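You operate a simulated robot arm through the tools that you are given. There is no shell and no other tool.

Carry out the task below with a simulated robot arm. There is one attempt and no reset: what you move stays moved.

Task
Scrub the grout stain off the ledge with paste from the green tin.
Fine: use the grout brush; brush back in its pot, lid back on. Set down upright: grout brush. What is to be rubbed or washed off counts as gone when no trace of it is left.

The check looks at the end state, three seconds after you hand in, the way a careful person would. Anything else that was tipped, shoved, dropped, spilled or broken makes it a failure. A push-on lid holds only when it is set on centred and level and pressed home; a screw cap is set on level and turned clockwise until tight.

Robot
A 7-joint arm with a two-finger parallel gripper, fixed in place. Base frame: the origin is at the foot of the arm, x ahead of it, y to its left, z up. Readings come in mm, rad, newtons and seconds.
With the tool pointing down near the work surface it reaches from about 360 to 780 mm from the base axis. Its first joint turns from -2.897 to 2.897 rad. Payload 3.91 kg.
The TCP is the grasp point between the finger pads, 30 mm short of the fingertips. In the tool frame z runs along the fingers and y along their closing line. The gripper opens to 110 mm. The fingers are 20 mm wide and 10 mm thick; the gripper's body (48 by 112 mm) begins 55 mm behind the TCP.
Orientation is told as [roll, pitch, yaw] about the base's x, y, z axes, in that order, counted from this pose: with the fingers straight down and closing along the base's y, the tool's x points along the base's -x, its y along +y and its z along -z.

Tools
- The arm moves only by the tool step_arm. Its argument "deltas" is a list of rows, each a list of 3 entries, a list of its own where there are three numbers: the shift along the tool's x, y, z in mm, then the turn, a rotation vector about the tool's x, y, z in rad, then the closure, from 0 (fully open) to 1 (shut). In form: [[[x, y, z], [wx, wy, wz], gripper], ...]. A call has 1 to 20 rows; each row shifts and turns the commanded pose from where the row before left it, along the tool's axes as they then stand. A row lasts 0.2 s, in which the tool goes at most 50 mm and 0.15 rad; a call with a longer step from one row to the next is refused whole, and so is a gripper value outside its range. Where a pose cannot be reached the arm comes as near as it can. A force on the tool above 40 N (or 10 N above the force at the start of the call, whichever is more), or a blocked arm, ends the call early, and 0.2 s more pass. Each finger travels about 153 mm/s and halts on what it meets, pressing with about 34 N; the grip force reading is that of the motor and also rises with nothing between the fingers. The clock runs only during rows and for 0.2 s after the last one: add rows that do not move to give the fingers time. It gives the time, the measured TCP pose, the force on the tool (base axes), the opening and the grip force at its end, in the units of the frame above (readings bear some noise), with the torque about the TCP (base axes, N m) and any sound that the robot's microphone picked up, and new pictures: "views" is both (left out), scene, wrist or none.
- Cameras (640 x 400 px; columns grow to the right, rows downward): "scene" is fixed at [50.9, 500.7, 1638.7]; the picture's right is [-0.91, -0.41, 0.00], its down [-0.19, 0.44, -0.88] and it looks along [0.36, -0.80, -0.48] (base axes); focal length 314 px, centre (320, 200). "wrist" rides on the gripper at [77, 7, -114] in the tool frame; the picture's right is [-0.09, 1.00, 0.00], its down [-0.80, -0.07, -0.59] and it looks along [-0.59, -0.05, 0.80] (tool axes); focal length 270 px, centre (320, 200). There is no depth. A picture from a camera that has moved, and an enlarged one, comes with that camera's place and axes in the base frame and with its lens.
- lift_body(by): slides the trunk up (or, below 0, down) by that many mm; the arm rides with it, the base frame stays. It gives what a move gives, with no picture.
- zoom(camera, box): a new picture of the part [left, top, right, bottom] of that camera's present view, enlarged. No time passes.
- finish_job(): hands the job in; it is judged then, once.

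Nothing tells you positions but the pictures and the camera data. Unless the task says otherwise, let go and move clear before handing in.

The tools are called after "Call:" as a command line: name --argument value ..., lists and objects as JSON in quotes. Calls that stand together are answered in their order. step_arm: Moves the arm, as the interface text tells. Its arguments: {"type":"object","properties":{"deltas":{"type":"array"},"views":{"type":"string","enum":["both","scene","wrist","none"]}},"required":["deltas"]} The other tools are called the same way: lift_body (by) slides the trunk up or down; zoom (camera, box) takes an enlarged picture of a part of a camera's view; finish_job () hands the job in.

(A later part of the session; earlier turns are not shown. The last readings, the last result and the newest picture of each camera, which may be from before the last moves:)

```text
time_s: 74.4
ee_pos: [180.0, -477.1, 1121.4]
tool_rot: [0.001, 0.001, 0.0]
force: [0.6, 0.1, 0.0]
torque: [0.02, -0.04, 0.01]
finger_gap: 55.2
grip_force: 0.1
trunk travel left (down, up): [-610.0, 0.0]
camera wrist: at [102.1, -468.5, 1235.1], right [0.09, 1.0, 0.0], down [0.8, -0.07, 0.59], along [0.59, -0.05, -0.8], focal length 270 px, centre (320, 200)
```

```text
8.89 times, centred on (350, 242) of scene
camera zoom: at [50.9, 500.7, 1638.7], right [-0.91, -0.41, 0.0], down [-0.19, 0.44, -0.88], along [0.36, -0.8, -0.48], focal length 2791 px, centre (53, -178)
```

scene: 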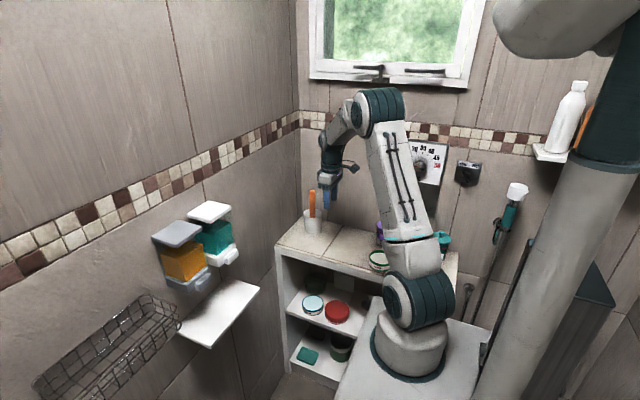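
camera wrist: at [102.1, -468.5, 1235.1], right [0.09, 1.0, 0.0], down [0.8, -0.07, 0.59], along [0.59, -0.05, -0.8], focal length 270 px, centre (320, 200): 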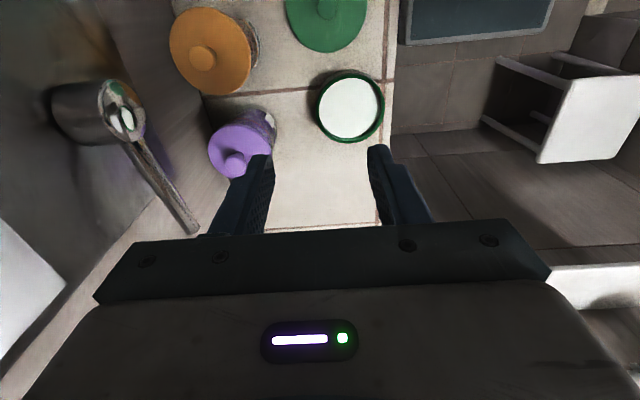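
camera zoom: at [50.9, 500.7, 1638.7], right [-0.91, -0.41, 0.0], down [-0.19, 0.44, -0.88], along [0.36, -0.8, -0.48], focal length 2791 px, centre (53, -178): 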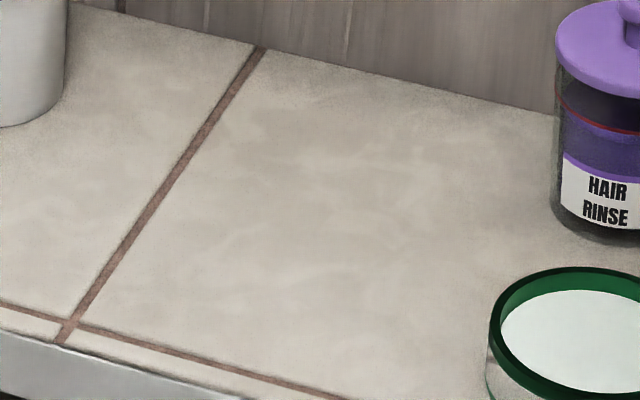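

The ledge is clean with no trace. Now I'll move above the lid.

Call:
step_arm --deltas '[[[20, 3.65, 40.3], [0, 0, 0], 0.5], [[20, 3.65, 40.3], [0, 0, 0], 0.5], [[20, 3.65, 40.3], [0, 0, 0], 0.5], [[20, 3.65, 40.3], [0, 0, 0], 0.5], [[0, 0, 0], [0, 0, 0], 0.5]]' --views "wrist"

Call:
zoom --camera "wrist" --box '[220, 60, 420, 200]'

```text
time_s: 75.6
ee_pos: [99.8, -462.0, 959.9]
tool_rot: [0.0, 0.002, 0.0]
force: [-0.5, -0.3, 0.0]
torque: [-0.01, -0.02, -0.01]
finger_gap: 55.0
grip_force: 0.1
trunk travel left (down, up): [-610.0, 0.0]
camera wrist: at [20.7, -454.2, 1074.1], right [0.09, 1.0, 0.0], down [0.8, -0.07, 0.59], along [0.59, -0.05, -0.8], focal length 270 px, centre (320, 200)
```

wrist: 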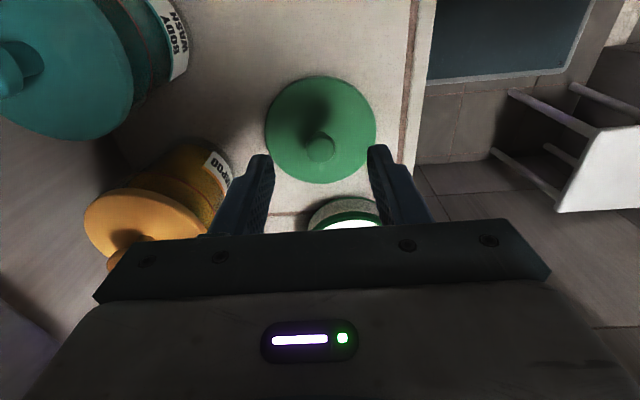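

```text
2.86 times, centred on (320, 130) of wrist
camera zoom: at [20.7, -454.2, 1074.1], right [0.09, 1.0, 0.0], down [0.8, -0.07, 0.59], along [0.59, -0.05, -0.8], focal length 772 px, centre (320, 400)
```

zoom: 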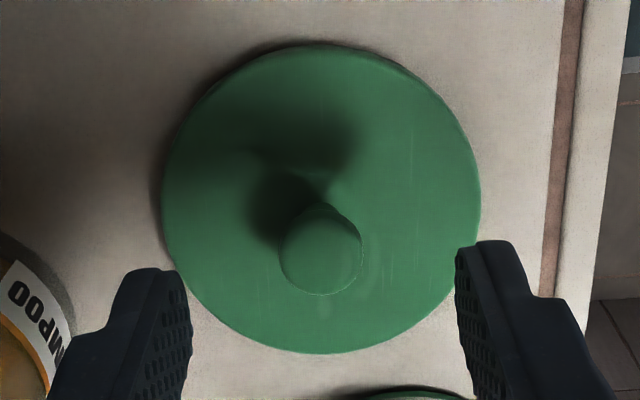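

Call:
step_arm --deltas '[[[0, 0, 26], [0, 0, 0], 0.5], [[0, 0, 23.5], [0, 0, 0], 0.5], [[0, 0, 0], [0, 0, 0], 0.5]]' --views "wrist"

Call:
zoom --camera "wrist" --box '[220, 80, 420, 220]'

```text
time_s: 76.4
ee_pos: [99.1, -460.7, 910.5]
tool_rot: [-0.002, 0.004, -0.001]
force: [0.8, 0.3, 1.0]
torque: [0.01, 0.02, -0.03]
finger_gap: 54.8
grip_force: 0.0
trunk travel left (down, up): [-610.0, 0.0]
camera wrist: at [20.4, -453.9, 1024.8], right [0.09, 1.0, 0.0], down [0.8, -0.07, 0.59], along [0.59, -0.05, -0.8], focal length 270 px, centre (320, 200)
```

wrist: 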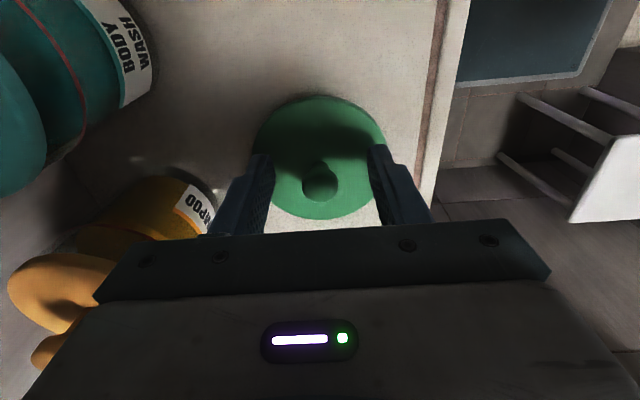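

```text
2.86 times, centred on (320, 150) of wrist
camera zoom: at [20.4, -453.9, 1024.8], right [0.09, 1.0, 0.0], down [0.8, -0.07, 0.59], along [0.59, -0.05, -0.8], focal length 772 px, centre (320, 343)
```

zoom: 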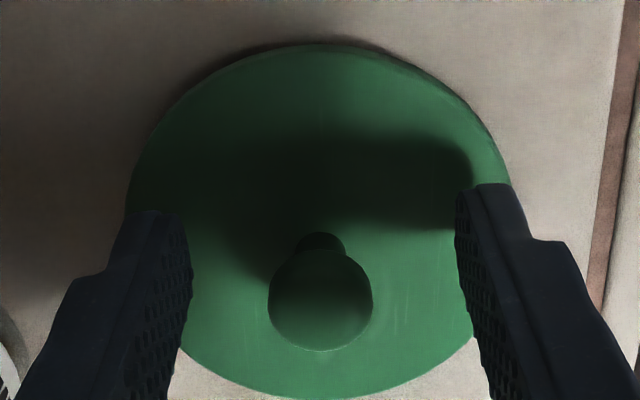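

Call:
step_arm --deltas '[[[0, -0.5, 0], [0, 0, 0], 0.7], [[0, 0, 0], [0, 0, 0], 0.8], [[0, 0, 0], [0, 0, 0], 1], [[0, 0, 0], [0, 0, 0], 1], [[0, 0, 0], [0, 0, 0], 1]]' --views "none"

Call:
step_arm --deltas '[[[0, 0, -8], [0, 0, 0], 1], [[0, 0, -30], [0, 0, 0], 1], [[0, 0, -30], [0, 0, 0], 1], [[0, 0, 0], [0, 0, 0], 1]]' --views "both"

Call:
zoom --camera "wrist" --box '[220, 80, 420, 220]'

```text
time_s: 77.6
ee_pos: [99.0, -461.6, 911.5]
tool_rot: [-0.001, 0.0, -0.001]
force: [-0.8, -0.5, 0.5]
torque: [-0.03, 0.0, -0.02]
finger_gap: 18.8
grip_force: 33.7
trunk travel left (down, up): [-610.0, 0.0]
```

```text
time_s: 78.6
ee_pos: [99.9, -461.4, 980.0]
tool_rot: [0.0, 0.002, 0.0]
force: [0.6, 0.1, -0.3]
torque: [0.01, 0.0, -0.01]
finger_gap: 18.9
grip_force: 33.7
trunk travel left (down, up): [-610.0, 0.0]
camera wrist: at [22.9, -454.0, 1094.9], right [0.09, 1.0, 0.0], down [0.8, -0.07, 0.59], along [0.59, -0.05, -0.8], focal length 270 px, centre (320, 200)
```

scene: 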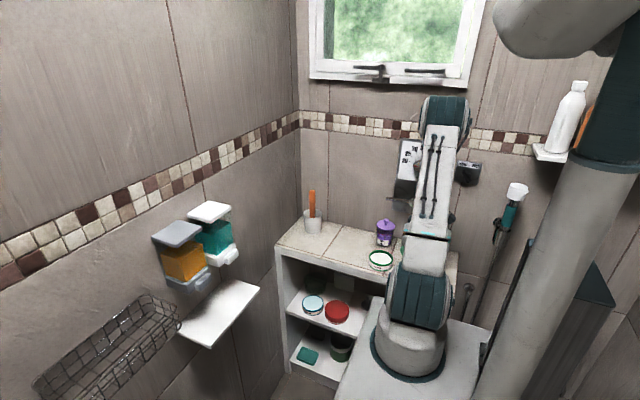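
wrist: 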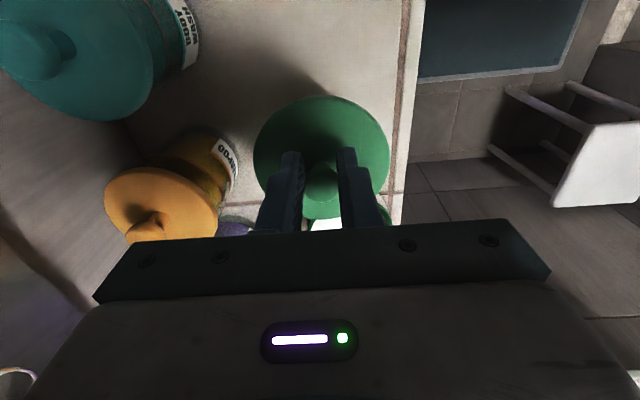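

```text
2.86 times, centred on (320, 150) of wrist
camera zoom: at [22.9, -454.0, 1094.9], right [0.09, 1.0, 0.0], down [0.8, -0.07, 0.59], along [0.59, -0.05, -0.8], focal length 772 px, centre (320, 343)
```

zoom: 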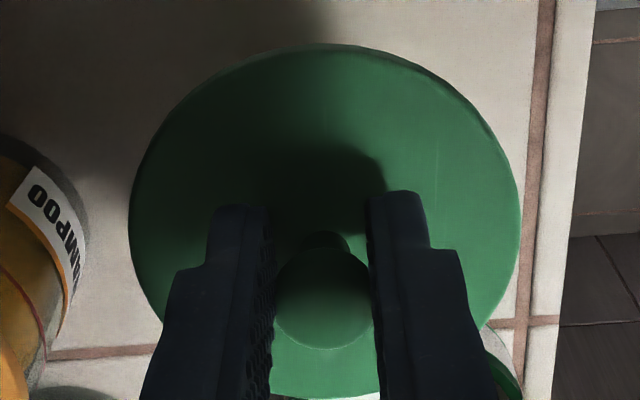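

The lid is held level. Before placing it I'll check that the tin hasn't shifted, using the same zoom I took just after opening it.

Call:
zoom --camera "scene" --box '[340, 210, 460, 290]'

Call:
zoom --camera "scene" --box '[360, 240, 400, 275]'

```text
5.00 times, centred on (400, 250) of scene
camera zoom: at [50.9, 500.7, 1638.7], right [-0.91, -0.41, 0.0], down [-0.19, 0.44, -0.88], along [0.36, -0.8, -0.48], focal length 1570 px, centre (-80, -50)
```

zoom: 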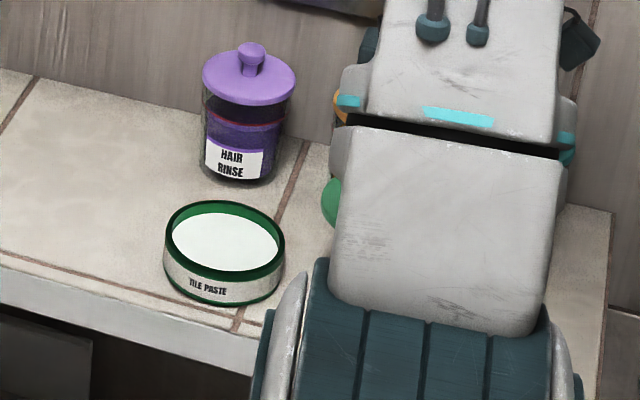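

```text
11.43 times, centred on (380, 258) of scene
camera zoom: at [50.9, 500.7, 1638.7], right [-0.91, -0.41, 0.0], down [-0.19, 0.44, -0.88], along [0.36, -0.8, -0.48], focal length 3588 px, centre (-366, -457)
```

zoom: 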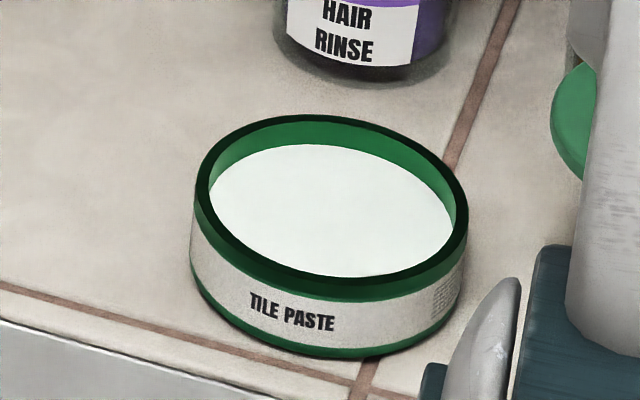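

The tin is exactly where it was. I'll carry the lid back over it using the recorded offsets.

Call:
step_arm --deltas '[[[0, 0, -15], [0, 0, 0], 1], [[-36.7, 6.9, 0], [0, 0, 0], 1], [[-36.7, 6.9, 0], [0, 0, 0], 1], [[-36.6, 7, 0], [0, 0, 0], 1], [[0, 0, 20], [0, 0, 0], 1], [[0, 0, 20], [0, 0, 0], 1], [[0, 0, 0], [0, 0, 0], 1]]' --views "both"

Call:
zoom --camera "wrist" --box '[220, 80, 420, 220]'

Call:
zoom --camera "scene" --box '[360, 230, 400, 275]'

```text
time_s: 80.2
ee_pos: [209.5, -439.4, 952.9]
tool_rot: [0.001, 0.002, 0.0]
force: [0.1, -0.1, -0.1]
torque: [-0.05, 0.0, 0.02]
finger_gap: 18.7
grip_force: 33.6
trunk travel left (down, up): [-610.0, 0.0]
camera wrist: at [130.9, -432.7, 1068.3], right [0.09, 1.0, 0.0], down [0.8, -0.07, 0.59], along [0.59, -0.05, -0.8], focal length 270 px, centre (320, 200)
```

scene: 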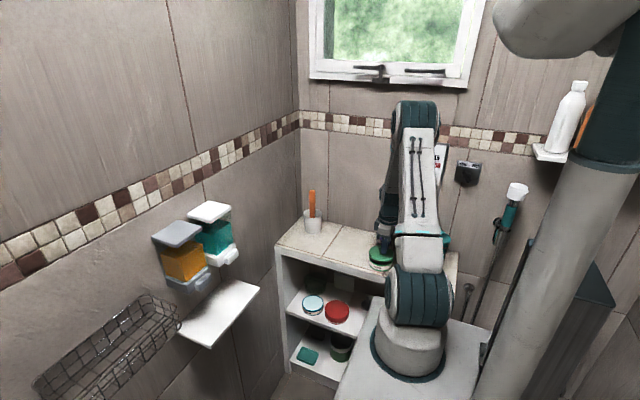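
wrist: 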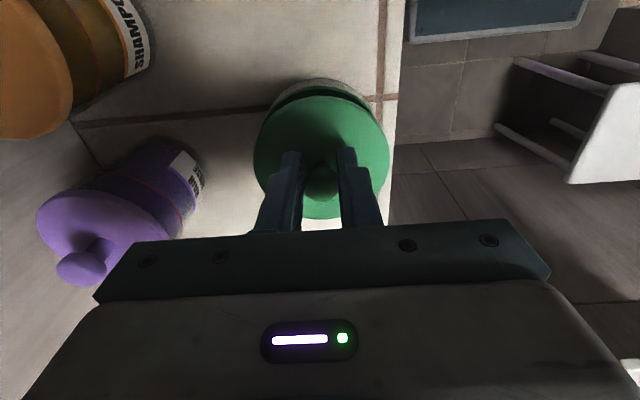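

```text
2.86 times, centred on (320, 150) of wrist
camera zoom: at [130.9, -432.7, 1068.3], right [0.09, 1.0, 0.0], down [0.8, -0.07, 0.59], along [0.59, -0.05, -0.8], focal length 772 px, centre (320, 343)
```

zoom: 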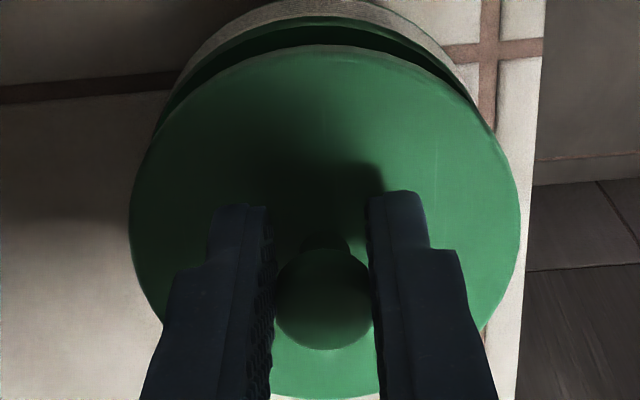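

```text
8.89 times, centred on (380, 252) of scene
camera zoom: at [50.9, 500.7, 1638.7], right [-0.91, -0.41, 0.0], down [-0.19, 0.44, -0.88], along [0.36, -0.8, -0.48], focal length 2791 px, centre (-213, -267)
```

zoom: 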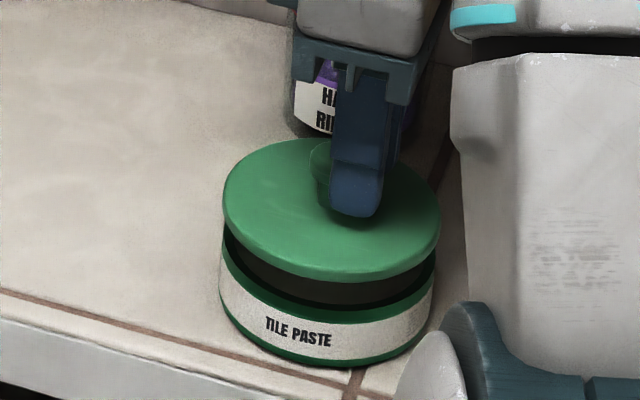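

The lid is centred over the tin to within about 1 mm in both views. I'll lower it in small steps.

Call:
step_arm --deltas '[[[0, 0, 5], [0, 0, 0], 1], [[0, 0, 4], [0, 0, 0], 1], [[0, 0, 0], [0, 0, 0], 1]]' --views "none"

Call:
step_arm --deltas '[[[0, 0, 2], [0, 0, 0], 1], [[0, 0, 0], [0, 0, 0], 1]]' --views "none"

Call:
step_arm --deltas '[[[0, 0, 1.5], [0, 0, 0], 1], [[0, 0, 0], [0, 0, 0], 1]]' --views "none"

```text
time_s: 81.0
ee_pos: [211.6, -439.7, 945.0]
tool_rot: [0.0, 0.002, -0.001]
force: [0.0, 0.4, -0.2]
torque: [-0.02, 0.05, 0.0]
finger_gap: 18.5
grip_force: 34.2
trunk travel left (down, up): [-610.0, 0.0]
```

```text
time_s: 81.6
ee_pos: [209.7, -440.4, 942.5]
tool_rot: [-0.002, 0.002, -0.002]
force: [0.4, -0.4, 1.6]
torque: [0.02, -0.09, -0.02]
finger_gap: 18.6
grip_force: 34.2
trunk travel left (down, up): [-610.0, 0.0]
```

```text
time_s: 82.2
ee_pos: [209.8, -440.7, 941.1]
tool_rot: [-0.002, 0.0, 0.002]
force: [0.5, -1.7, 12.5]
torque: [0.1, -0.6, -0.05]
finger_gap: 18.7
grip_force: 34.2
trunk travel left (down, up): [-610.0, 0.0]
```

First contact is on the +x edge: 12 N, with a torque of −0.6 N m about y. I'll look closely at the gap all round before pressing.

Call:
zoom --camera "wrist" --box '[240, 60, 400, 200]'

Call:
zoom --camera "scene" --box '[364, 240, 396, 272]'

```text
2.86 times, centred on (320, 130) of wrist
camera zoom: at [131.4, -432.4, 1056.6], right [0.09, 1.0, 0.0], down [0.8, -0.07, 0.59], along [0.59, -0.05, -0.8], focal length 772 px, centre (320, 400)
```

zoom: 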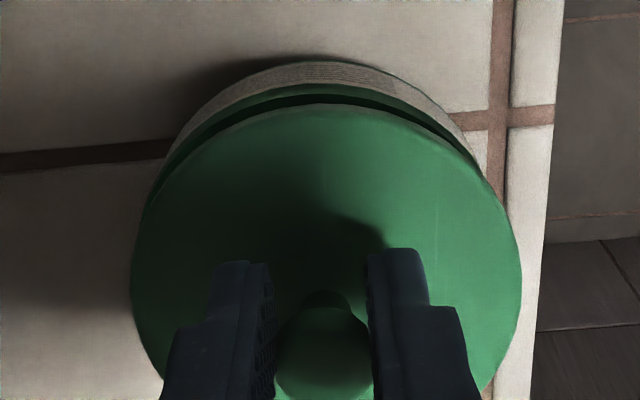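

```text
12.50 times, centred on (380, 256) of scene
camera zoom: at [50.9, 500.7, 1638.7], right [-0.91, -0.41, 0.0], down [-0.19, 0.44, -0.88], along [0.36, -0.8, -0.48], focal length 3925 px, centre (-430, -500)
```

zoom: 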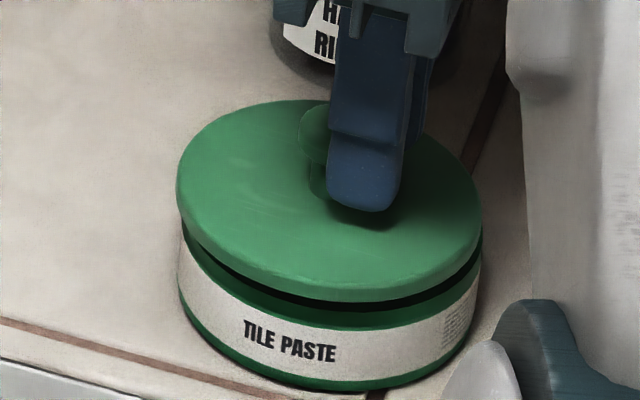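

Call:
step_arm --deltas '[[[0, 0, 1], [0, 0, 0], 1], [[0, 0, 0], [0, 0, 0], 1]]' --views "none"

```text
time_s: 82.8
ee_pos: [208.8, -440.2, 940.8]
tool_rot: [-0.001, 0.001, -0.003]
force: [-0.1, -4.3, 15.3]
torque: [0.0, -0.69, -0.11]
finger_gap: 18.7
grip_force: 33.0
trunk travel left (down, up): [-610.0, 0.0]
```

Call:
step_arm --deltas '[[[0, 0, -3.5], [0, 0, 0], 1], [[0, -1, 0], [0, 0, 0], 1], [[0, 0, 2], [0, 0, 0], 1], [[0, 0, 1.5], [0, 0, 0], 1], [[0, 0, 0], [0, 0, 0], 1]]' --views "none"

```text
time_s: 84.0
ee_pos: [208.8, -439.8, 940.8]
tool_rot: [-0.003, 0.0, 0.001]
force: [-0.8, 2.4, 12.4]
torque: [-0.05, -0.58, 0.11]
finger_gap: 18.6
grip_force: 34.4
trunk travel left (down, up): [-610.0, 0.0]
```

Call:
step_arm --deltas '[[[0, 0, -3.5], [0, 0, 0], 1], [[-1, 0.3, 0], [0, 0, 0], 1], [[0, 0, 2], [0, 0, 0], 1], [[0, 0, 1.5], [0, 0, 0], 1], [[0, 0, 0], [0, 0, 0], 1]]' --views "none"

```text
time_s: 85.2
ee_pos: [208.8, -440.6, 940.5]
tool_rot: [-0.002, 0.001, 0.0]
force: [-1.5, 0.4, 13.7]
torque: [-0.18, -0.56, 0.01]
finger_gap: 18.5
grip_force: 34.5
trunk travel left (down, up): [-610.0, 0.0]
```

Call:
step_arm --deltas '[[[0, 0, -3.5], [0, 0, 0], 1], [[2, 0, 0], [0, 0, 0], 1], [[0, 0, 2], [0, 0, 0], 1], [[0, 0, 1.5], [0, 0, 0], 1], [[0, 0, 0], [0, 0, 0], 1]]' --views "wrist"

Call:
zoom --camera "scene" --box '[364, 240, 396, 272]'

```text
time_s: 86.4
ee_pos: [207.4, -440.0, 940.6]
tool_rot: [0.0, 0.0, 0.0]
force: [1.2, 0.9, 4.2]
torque: [0.05, -0.26, -0.02]
finger_gap: 18.3
grip_force: 33.9
trunk travel left (down, up): [-610.0, 0.0]
camera wrist: at [129.7, -433.0, 1054.9], right [0.09, 1.0, 0.0], down [0.8, -0.07, 0.59], along [0.59, -0.05, -0.8], focal length 270 px, centre (320, 200)
```

wrist: 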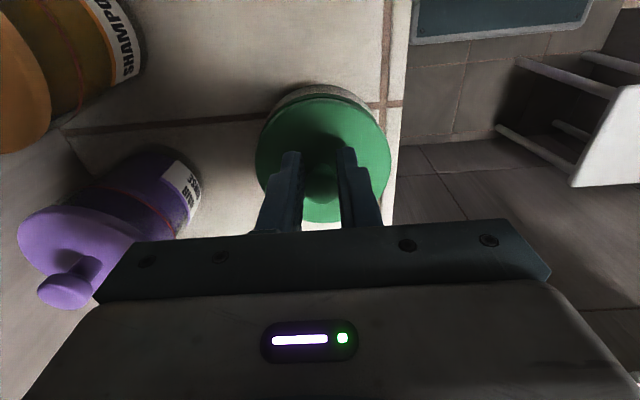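

```text
12.50 times, centred on (380, 256) of scene
camera zoom: at [50.9, 500.7, 1638.7], right [-0.91, -0.41, 0.0], down [-0.19, 0.44, -0.88], along [0.36, -0.8, -0.48], focal length 3925 px, centre (-430, -500)
```

zoom: 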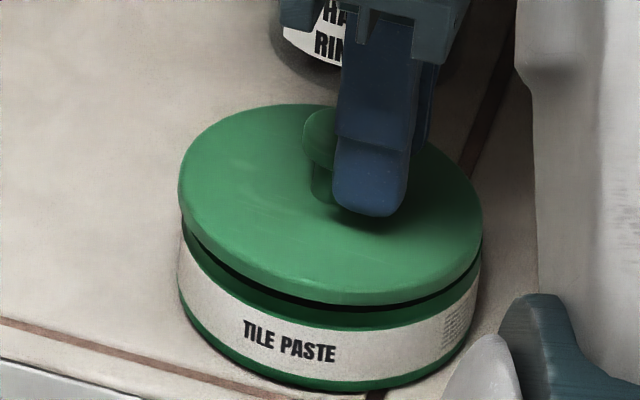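

Shifting 1 mm toward −x dropped the contact force from 13.7 to 4.2 N at the same height, so that's the right direction. I'll lower a little further there.

Call:
step_arm --deltas '[[[0, 0, 1], [0, 0, 0], 1], [[0, 0, 0], [0, 0, 0], 1]]' --views "none"

```text
time_s: 87.0
ee_pos: [205.7, -441.5, 939.3]
tool_rot: [-0.002, 0.0, -0.001]
force: [0.0, -0.1, 8.7]
torque: [0.11, -0.47, 0.03]
finger_gap: 18.5
grip_force: 33.9
trunk travel left (down, up): [-610.0, 0.0]
```

Call:
step_arm --deltas '[[[0, 0, -4.5], [0, 0, 0], 1], [[0.8, 0, 0], [0, 0, 0], 1], [[0, 0, 2], [0, 0, 0], 1], [[0, 0, 2.5], [0, 0, 0], 1], [[0, 0, 0], [0, 0, 0], 1]]' --views "none"

```text
time_s: 88.2
ee_pos: [205.3, -440.4, 940.4]
tool_rot: [-0.001, 0.0, -0.001]
force: [-2.1, 0.4, 7.1]
torque: [0.0, -0.11, 0.06]
finger_gap: 18.1
grip_force: 33.9
trunk travel left (down, up): [-610.0, 0.0]
```

Call:
zoom --camera "scene" --box '[364, 240, 396, 272]'

Call:
zoom --camera "wrist" --box '[240, 60, 400, 200]'

```text
12.50 times, centred on (380, 256) of scene
camera zoom: at [50.9, 500.7, 1638.7], right [-0.91, -0.41, 0.0], down [-0.19, 0.44, -0.88], along [0.36, -0.8, -0.48], focal length 3925 px, centre (-430, -500)
```

zoom: 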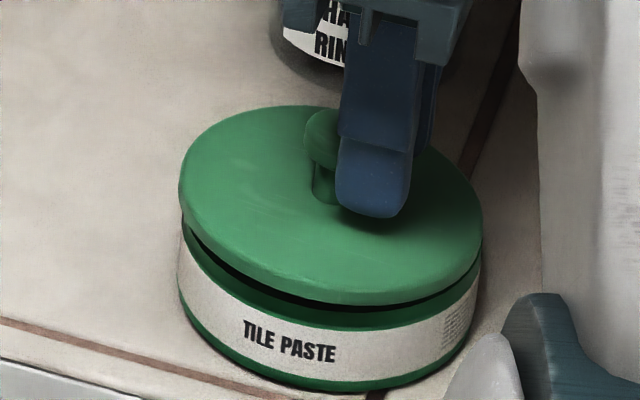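

```text
2.86 times, centred on (320, 130) of wrist
camera zoom: at [128.9, -433.5, 1054.4], right [0.09, 1.0, 0.0], down [0.8, -0.07, 0.59], along [0.59, -0.05, -0.8], focal length 772 px, centre (320, 400)
```

zoom: 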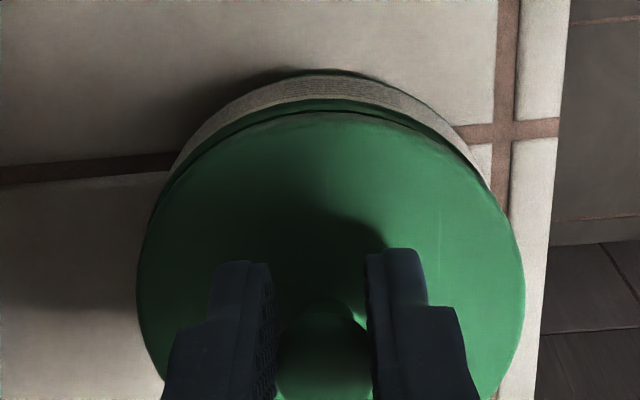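

The lid has stayed on the rim while the knob slid slightly in the pads, so the plug is already engaged. I'll release it, re-centre and press from above.

Call:
step_arm --deltas '[[[0, 0, 0], [0, 0, 0], 0.8], [[0, 0, 0], [0, 0, 0], 0.6], [[0, 0, 0], [0, 0, 0], 0.5], [[0, 0, 0], [0, 0, 0], 0.5]]' --views "both"

Call:
zoom --camera "wrist" --box '[240, 60, 400, 200]'

Call:
zoom --camera "scene" --box '[364, 240, 396, 272]'

```text
time_s: 89.2
ee_pos: [207.3, -440.9, 939.5]
tool_rot: [0.0, 0.003, 0.001]
force: [-0.7, 0.0, -0.4]
torque: [0.0, 0.02, -0.04]
finger_gap: 54.9
grip_force: 0.0
trunk travel left (down, up): [-610.0, 0.0]
camera wrist: at [129.3, -433.5, 1053.8], right [0.09, 1.0, 0.0], down [0.8, -0.07, 0.59], along [0.59, -0.05, -0.8], focal length 270 px, centre (320, 200)
```

scene: 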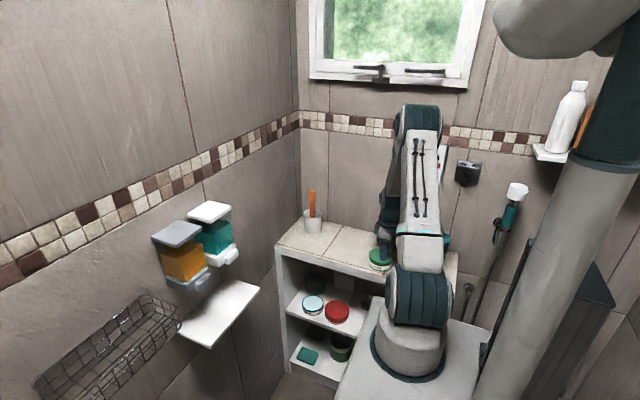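
wrist: 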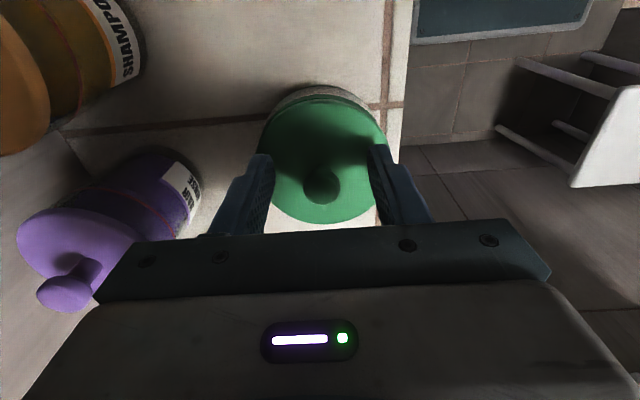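

```text
2.86 times, centred on (320, 130) of wrist
camera zoom: at [129.3, -433.5, 1053.8], right [0.09, 1.0, 0.0], down [0.8, -0.07, 0.59], along [0.59, -0.05, -0.8], focal length 772 px, centre (320, 400)
```

zoom: 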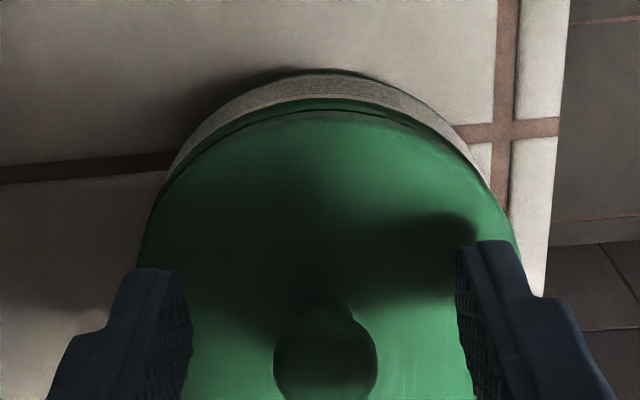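

```text
12.50 times, centred on (380, 256) of scene
camera zoom: at [50.9, 500.7, 1638.7], right [-0.91, -0.41, 0.0], down [-0.19, 0.44, -0.88], along [0.36, -0.8, -0.48], focal length 3925 px, centre (-430, -500)
```

zoom: 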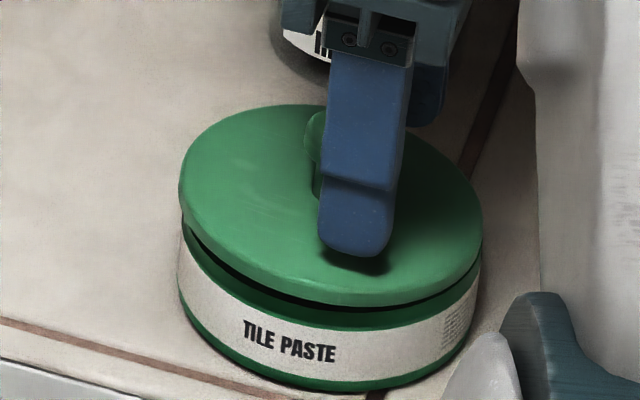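

The lid is resting aligned on the rim but about 6 mm high, so it isn't seated yet. I'll centre the fingers either side of the knob and press the lid top down evenly.

Call:
step_arm --deltas '[[[-3.7, 0.5, -1.5], [0, 0, 0], 0.5], [[0, 0, 0], [0, 0, 0], 0.64], [[0, 0, 0], [0, 0, 0], 0.64]]' --views "wrist"

Call:
zoom --camera "wrist" --box '[240, 80, 400, 220]'

```text
time_s: 90.0
ee_pos: [210.9, -439.6, 941.1]
tool_rot: [-0.001, 0.001, 0.0]
force: [0.5, 0.5, 0.3]
torque: [0.03, -0.03, 0.01]
finger_gap: 39.8
grip_force: 0.0
trunk travel left (down, up): [-610.0, 0.0]
camera wrist: at [133.3, -433.0, 1055.4], right [0.09, 1.0, 0.0], down [0.8, -0.07, 0.59], along [0.59, -0.05, -0.8], focal length 270 px, centre (320, 200)
```

wrist: 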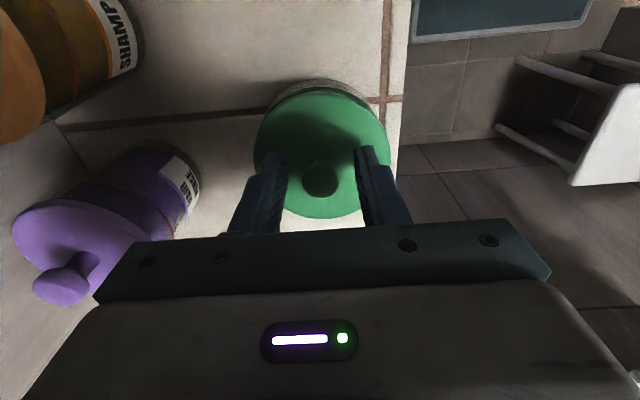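

```text
2.86 times, centred on (320, 150) of wrist
camera zoom: at [133.3, -433.0, 1055.4], right [0.09, 1.0, 0.0], down [0.8, -0.07, 0.59], along [0.59, -0.05, -0.8], focal length 772 px, centre (320, 343)
```

zoom: 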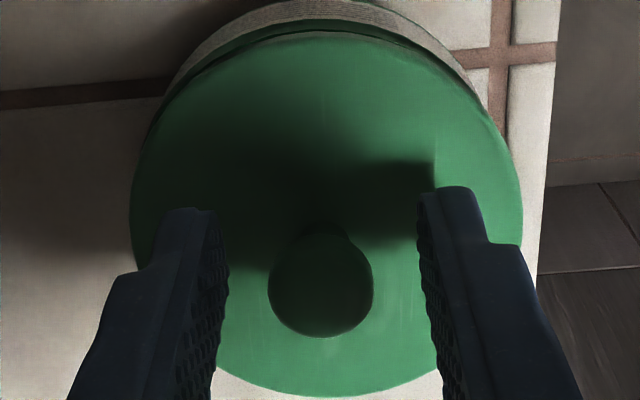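

By the lid ellipse its centre is at x≈217, about 6 mm further out than the TCP. I'll shift there and lower the fingertips onto the lid top.

Call:
step_arm --deltas '[[[-6, 0, 0], [0, 0, 0], 0.64], [[0, 0, 2.5], [0, 0, 0], 0.64], [[0, 0, 0], [0, 0, 0], 0.64]]' --views "wrist"

Call:
zoom --camera "wrist" --box '[240, 80, 400, 220]'

Call:
zoom --camera "scene" --box '[364, 240, 396, 272]'

```text
time_s: 90.8
ee_pos: [217.2, -440.5, 937.8]
tool_rot: [0.0, 0.002, 0.0]
force: [1.1, 0.8, 0.2]
torque: [0.0, 0.01, -0.01]
finger_gap: 39.6
grip_force: 0.0
trunk travel left (down, up): [-610.0, 0.0]
camera wrist: at [139.1, -432.5, 1052.5], right [0.09, 1.0, 0.0], down [0.8, -0.07, 0.59], along [0.59, -0.05, -0.8], focal length 270 px, centre (320, 200)
```

wrist: 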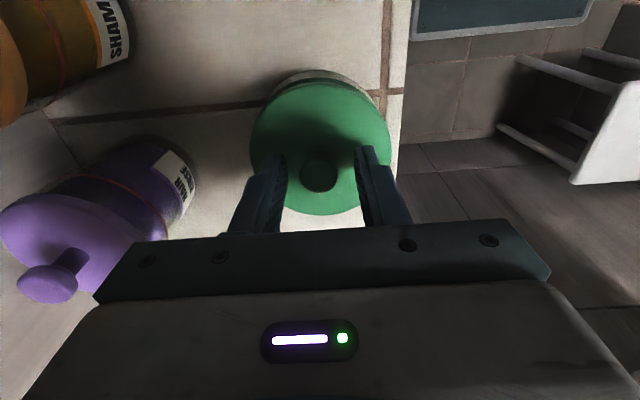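

```text
2.86 times, centred on (320, 150) of wrist
camera zoom: at [139.1, -432.5, 1052.5], right [0.09, 1.0, 0.0], down [0.8, -0.07, 0.59], along [0.59, -0.05, -0.8], focal length 772 px, centre (320, 343)
```

zoom: 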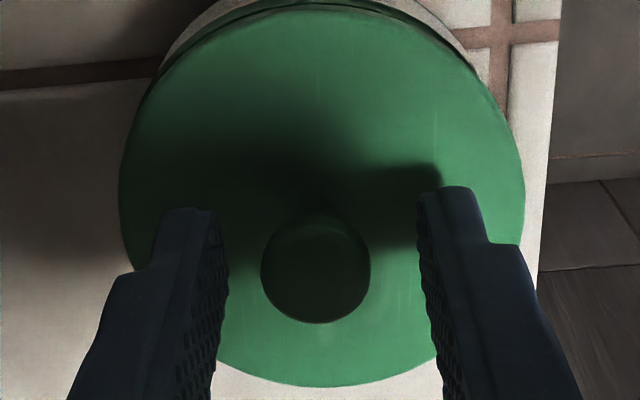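

```text
12.50 times, centred on (380, 256) of scene
camera zoom: at [50.9, 500.7, 1638.7], right [-0.91, -0.41, 0.0], down [-0.19, 0.44, -0.88], along [0.36, -0.8, -0.48], focal length 3925 px, centre (-430, -500)
```

zoom: 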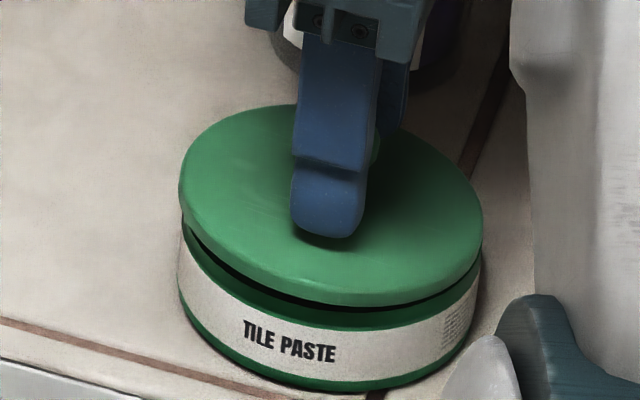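

Call:
step_arm --deltas '[[[-2.5, 0, 0], [0, 0, 0], 0.64], [[0, 0, 2], [0, 0, 0], 0.64], [[0, 0, 0], [0, 0, 0], 0.64]]' --views "none"

Call:
step_arm --deltas '[[[0, 0, 1.5], [0, 0, 0], 0.64], [[0, 0, 0], [0, 0, 0], 0.64]]' --views "none"

```text
time_s: 91.6
ee_pos: [219.9, -440.0, 936.8]
tool_rot: [0.001, 0.002, -0.001]
force: [-0.8, -0.5, 0.3]
torque: [0.03, 0.0, -0.03]
finger_gap: 39.5
grip_force: 0.1
trunk travel left (down, up): [-610.0, 0.0]
```

```text
time_s: 92.2
ee_pos: [219.1, -440.5, 934.6]
tool_rot: [-0.001, 0.002, -0.001]
force: [1.0, 0.0, 0.2]
torque: [-0.01, -0.01, 0.03]
finger_gap: 39.6
grip_force: 0.0
trunk travel left (down, up): [-610.0, 0.0]
```

Call:
step_arm --deltas '[[[0, 0, 1.5], [0, 0, 0], 0.64], [[0, 0, 0], [0, 0, 0], 0.64]]' --views "none"

Call:
step_arm --deltas '[[[0, 0, 1], [0, 0, 0], 0.64], [[0, 0, 0], [0, 0, 0], 0.64]]' --views "wrist"

Call:
zoom --camera "scene" --box '[364, 240, 396, 272]'

```text
time_s: 92.8
ee_pos: [218.8, -440.6, 933.8]
tool_rot: [0.0, 0.0, 0.001]
force: [0.8, -0.5, 0.1]
torque: [0.02, 0.0, -0.01]
finger_gap: 39.6
grip_force: 0.1
trunk travel left (down, up): [-610.0, 0.0]
```

```text
time_s: 93.4
ee_pos: [219.8, -440.1, 933.2]
tool_rot: [0.0, 0.002, -0.001]
force: [1.7, 0.0, 0.0]
torque: [0.02, -0.01, 0.02]
finger_gap: 39.6
grip_force: 0.0
trunk travel left (down, up): [-610.0, 0.0]
camera wrist: at [141.7, -432.7, 1046.7], right [0.09, 1.0, 0.0], down [0.8, -0.07, 0.59], along [0.59, -0.05, -0.8], focal length 270 px, centre (320, 200)
```

wrist: 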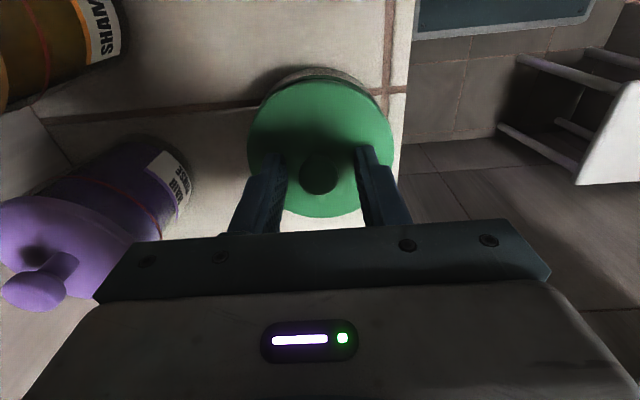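

```text
12.50 times, centred on (380, 256) of scene
camera zoom: at [50.9, 500.7, 1638.7], right [-0.91, -0.41, 0.0], down [-0.19, 0.44, -0.88], along [0.36, -0.8, -0.48], focal length 3925 px, centre (-430, -500)
```

zoom: 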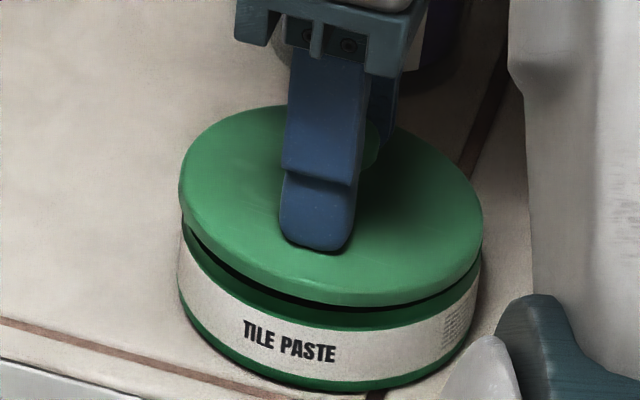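

Call:
step_arm --deltas '[[[0, 0, 1], [0, 0, 0], 0.64], [[0, 0, 0], [0, 0, 0], 0.64]]' --views "none"

Call:
step_arm --deltas '[[[0, 0, 1], [0, 0, 0], 0.64], [[0, 0, 0], [0, 0, 0], 0.64]]' --views "none"

```text
time_s: 94.0
ee_pos: [218.9, -439.3, 930.8]
tool_rot: [0.001, 0.002, 0.0]
force: [-0.7, 0.0, -0.5]
torque: [-0.03, 0.01, 0.02]
finger_gap: 39.5
grip_force: 0.1
trunk travel left (down, up): [-610.0, 0.0]
```

```text
time_s: 94.6
ee_pos: [220.6, -439.4, 930.1]
tool_rot: [0.001, 0.002, 0.0]
force: [0.3, -0.6, -0.6]
torque: [-0.01, 0.0, -0.03]
finger_gap: 39.6
grip_force: 0.0
trunk travel left (down, up): [-610.0, 0.0]
```

Call:
step_arm --deltas '[[[0, 0, 1], [0, 0, 0], 0.64], [[0, 0, 0], [0, 0, 0], 0.64]]' --views "none"

Call:
step_arm --deltas '[[[0, 0, 1], [0, 0, 0], 0.64], [[0, 0, 0], [0, 0, 0], 0.64]]' --views "wrist"

Call:
zoom --camera "scene" --box '[364, 240, 396, 272]'

Call:
zoom --camera "wrist" --box '[240, 60, 400, 200]'

```text
time_s: 95.2
ee_pos: [219.6, -439.9, 929.1]
tool_rot: [0.0, 0.002, -0.002]
force: [0.3, 0.5, -0.6]
torque: [0.01, 0.02, 0.01]
finger_gap: 39.5
grip_force: 0.0
trunk travel left (down, up): [-610.0, 0.0]
```

```text
time_s: 95.8
ee_pos: [219.6, -438.6, 928.2]
tool_rot: [-0.001, 0.002, 0.0]
force: [-0.3, 0.4, -0.3]
torque: [0.04, -0.01, -0.01]
finger_gap: 39.4
grip_force: 0.0
trunk travel left (down, up): [-610.0, 0.0]
camera wrist: at [141.6, -432.4, 1042.6], right [0.09, 1.0, 0.0], down [0.8, -0.07, 0.59], along [0.59, -0.05, -0.8], focal length 270 px, centre (320, 200)
```

wrist: 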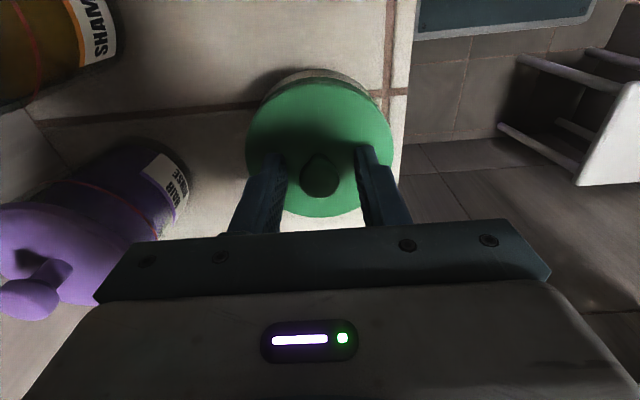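

```text
12.50 times, centred on (380, 256) of scene
camera zoom: at [50.9, 500.7, 1638.7], right [-0.91, -0.41, 0.0], down [-0.19, 0.44, -0.88], along [0.36, -0.8, -0.48], focal length 3925 px, centre (-430, -500)
```

zoom: 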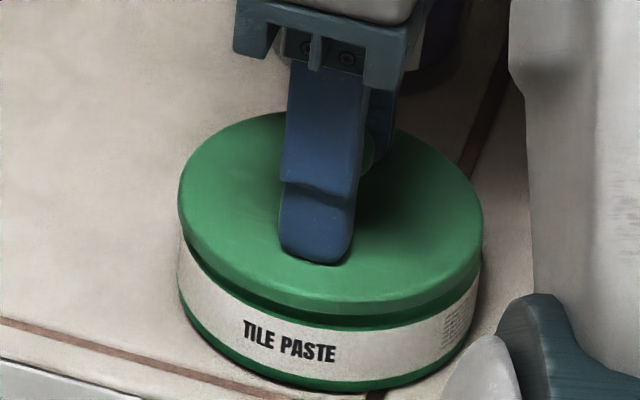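

```text
2.86 times, centred on (320, 130) of wrist
camera zoom: at [141.6, -432.4, 1042.6], right [0.09, 1.0, 0.0], down [0.8, -0.07, 0.59], along [0.59, -0.05, -0.8], focal length 772 px, centre (320, 400)
```

zoom: 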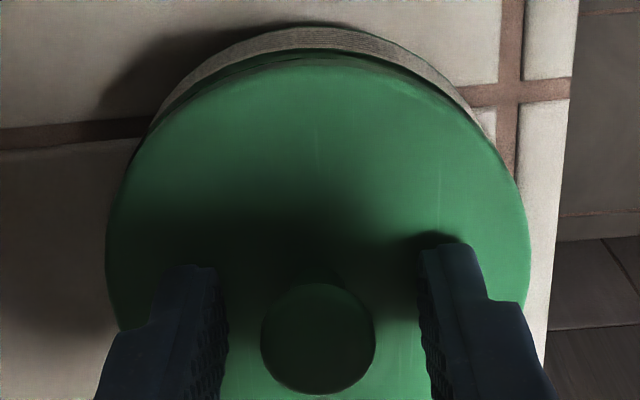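

Call:
step_arm --deltas '[[[0, 0, 1], [0, 0, 0], 0.64], [[0, 0, 0], [0, 0, 0], 0.64]]' --views "none"

Call:
step_arm --deltas '[[[0, 0, 1], [0, 0, 0], 0.64], [[0, 0, 0], [0, 0, 0], 0.64]]' --views "wrist"

Call:
zoom --camera "scene" --box '[364, 240, 396, 272]'

```text
time_s: 96.4
ee_pos: [218.1, -439.4, 928.6]
tool_rot: [-0.002, 0.0, -0.002]
force: [-3.6, -0.5, 13.3]
torque: [0.03, 0.08, -0.01]
finger_gap: 39.7
grip_force: 0.3
trunk travel left (down, up): [-610.0, 0.0]
heard: snap
```

```text
time_s: 97.0
ee_pos: [218.7, -441.7, 928.6]
tool_rot: [-0.004, 0.001, -0.002]
force: [-3.7, -4.1, 24.5]
torque: [0.07, 0.1, -0.04]
finger_gap: 39.9
grip_force: 0.1
trunk travel left (down, up): [-610.0, 0.0]
camera wrist: at [140.6, -432.2, 1042.5], right [0.09, 1.0, 0.0], down [0.8, -0.07, 0.6], along [0.59, -0.06, -0.8], focal length 270 px, centre (320, 200)
```

wrist: 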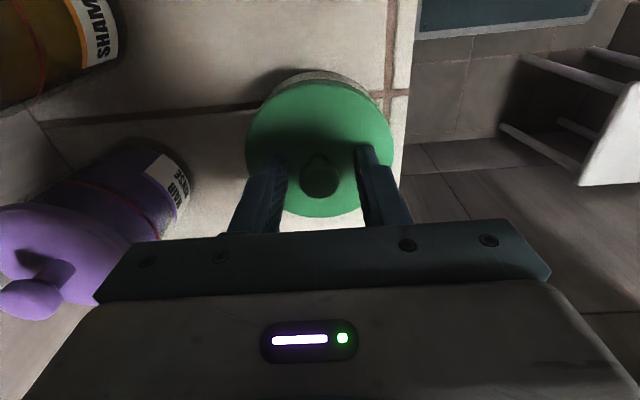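

```text
12.50 times, centred on (380, 256) of scene
camera zoom: at [50.9, 500.7, 1638.7], right [-0.91, -0.41, 0.0], down [-0.19, 0.44, -0.88], along [0.36, -0.8, -0.48], focal length 3925 px, centre (-430, -500)
```

zoom: 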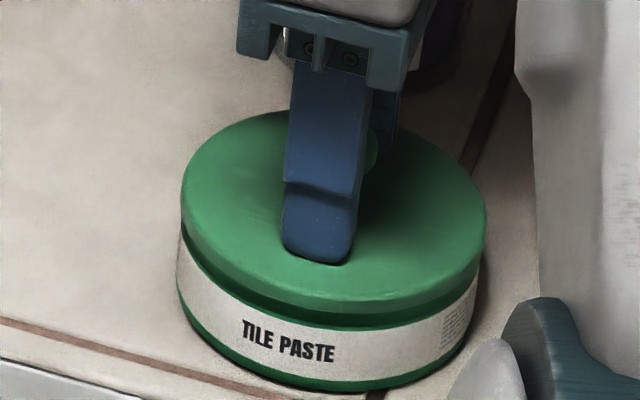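

I heard a snap, and the force rose to 24 N with the lid top back at its original height of z≈899. I'll press slightly more, then release and compare with the opening picture.

Call:
step_arm --deltas '[[[0, 0, 1], [0, 0, 0], 0.64], [[0, 0, 0], [0, 0, 0], 0.64]]' --views "none"

Call:
step_arm --deltas '[[[0, 0, -4], [0, 0, 0], 0.64], [[0, 0, -15], [0, 0, 0], 0.5], [[0, 0, -40], [0, 0, 0], 0.4], [[0, 0, -40], [0, 0, 0], 0.4], [[0, 0, -30], [0, 0, 0], 0.4], [[40, 0, 0], [0, 0, 0], 0.4], [[40, 0, 0], [0, 0, 0], 0.4], [[30, 0, 0], [0, 0, 0], 0.4], [[0, 0, 0], [0, 0, 0], 0.4]]' --views "both"

Call:
zoom --camera "scene" --box '[330, 210, 420, 280]'

Call:
zoom --camera "wrist" --box '[260, 90, 380, 210]'

Call:
zoom --camera "scene" --box '[364, 240, 396, 272]'

```text
time_s: 97.7
ee_pos: [218.7, -440.3, 927.1]
tool_rot: [-0.022, -0.005, -0.002]
force: [-7.7, 4.5, 86.5]
torque: [2.0, 0.32, 0.14]
finger_gap: 39.2
grip_force: 0.1
trunk travel left (down, up): [-610.0, 0.0]
stopped in row 2: the force on the tool passed its limit at 41 N (the readings are from after the stop); the commanded pose is now the measured one
```

```text
time_s: 99.7
ee_pos: [110.7, -441.2, 1046.1]
tool_rot: [-0.003, 0.002, -0.001]
force: [-0.5, -0.4, 0.0]
torque: [0.0, 0.0, 0.0]
finger_gap: 65.9
grip_force: 0.1
trunk travel left (down, up): [-610.0, 0.0]
camera wrist: at [32.9, -433.4, 1161.0], right [0.09, 1.0, 0.0], down [0.8, -0.07, 0.59], along [0.59, -0.05, -0.8], focal length 270 px, centre (320, 200)
```

scene: 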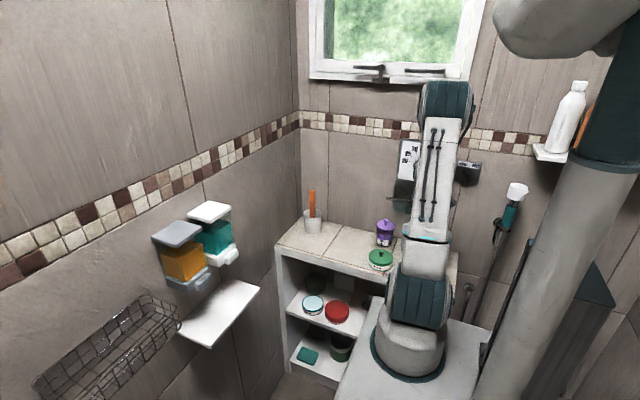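
wrist: 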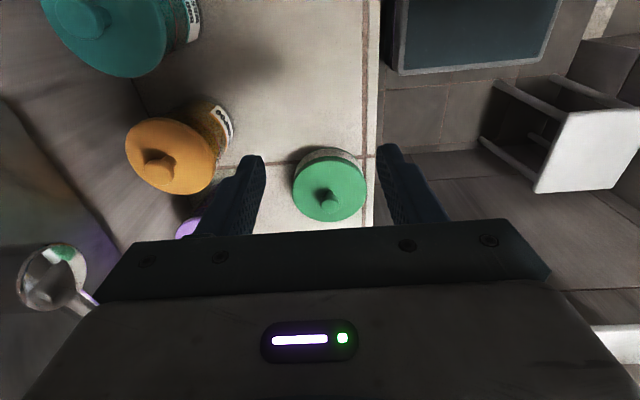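

```text
5.71 times, centred on (375, 245) of scene
camera zoom: at [50.9, 500.7, 1638.7], right [-0.91, -0.41, 0.0], down [-0.19, 0.44, -0.88], along [0.36, -0.8, -0.48], focal length 1794 px, centre (6, -57)
```

zoom: 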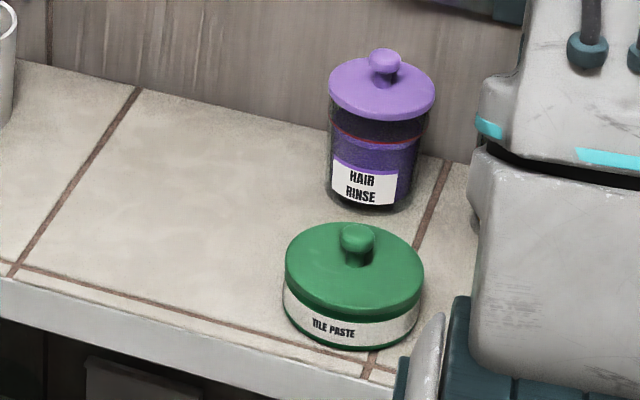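

```text
3.33 times, centred on (320, 150) of wrist
camera zoom: at [32.9, -433.4, 1161.0], right [0.09, 1.0, 0.0], down [0.8, -0.07, 0.59], along [0.59, -0.05, -0.8], focal length 901 px, centre (320, 367)
```

zoom: 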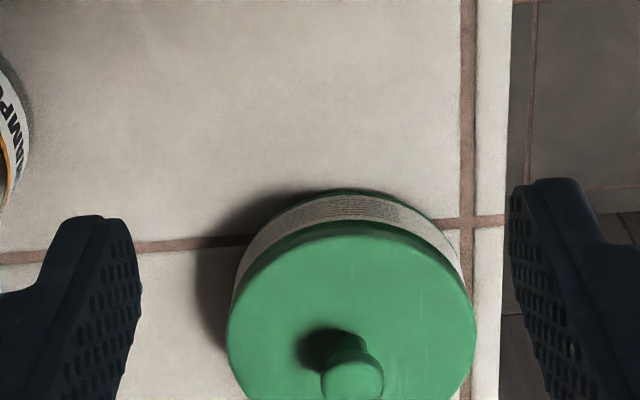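

```text
12.50 times, centred on (380, 256) of scene
camera zoom: at [50.9, 500.7, 1638.7], right [-0.91, -0.41, 0.0], down [-0.19, 0.44, -0.88], along [0.36, -0.8, -0.48], focal length 3925 px, centre (-430, -500)
```

zoom: 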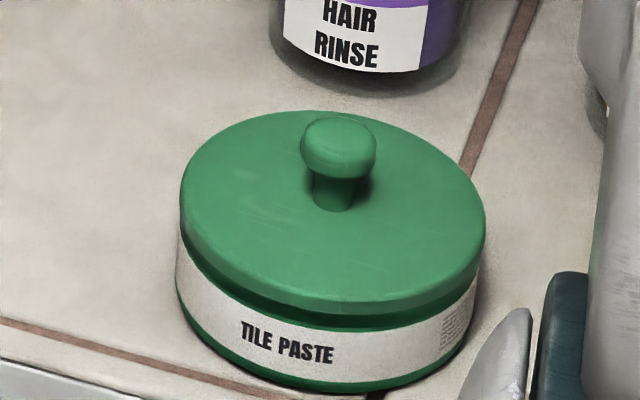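

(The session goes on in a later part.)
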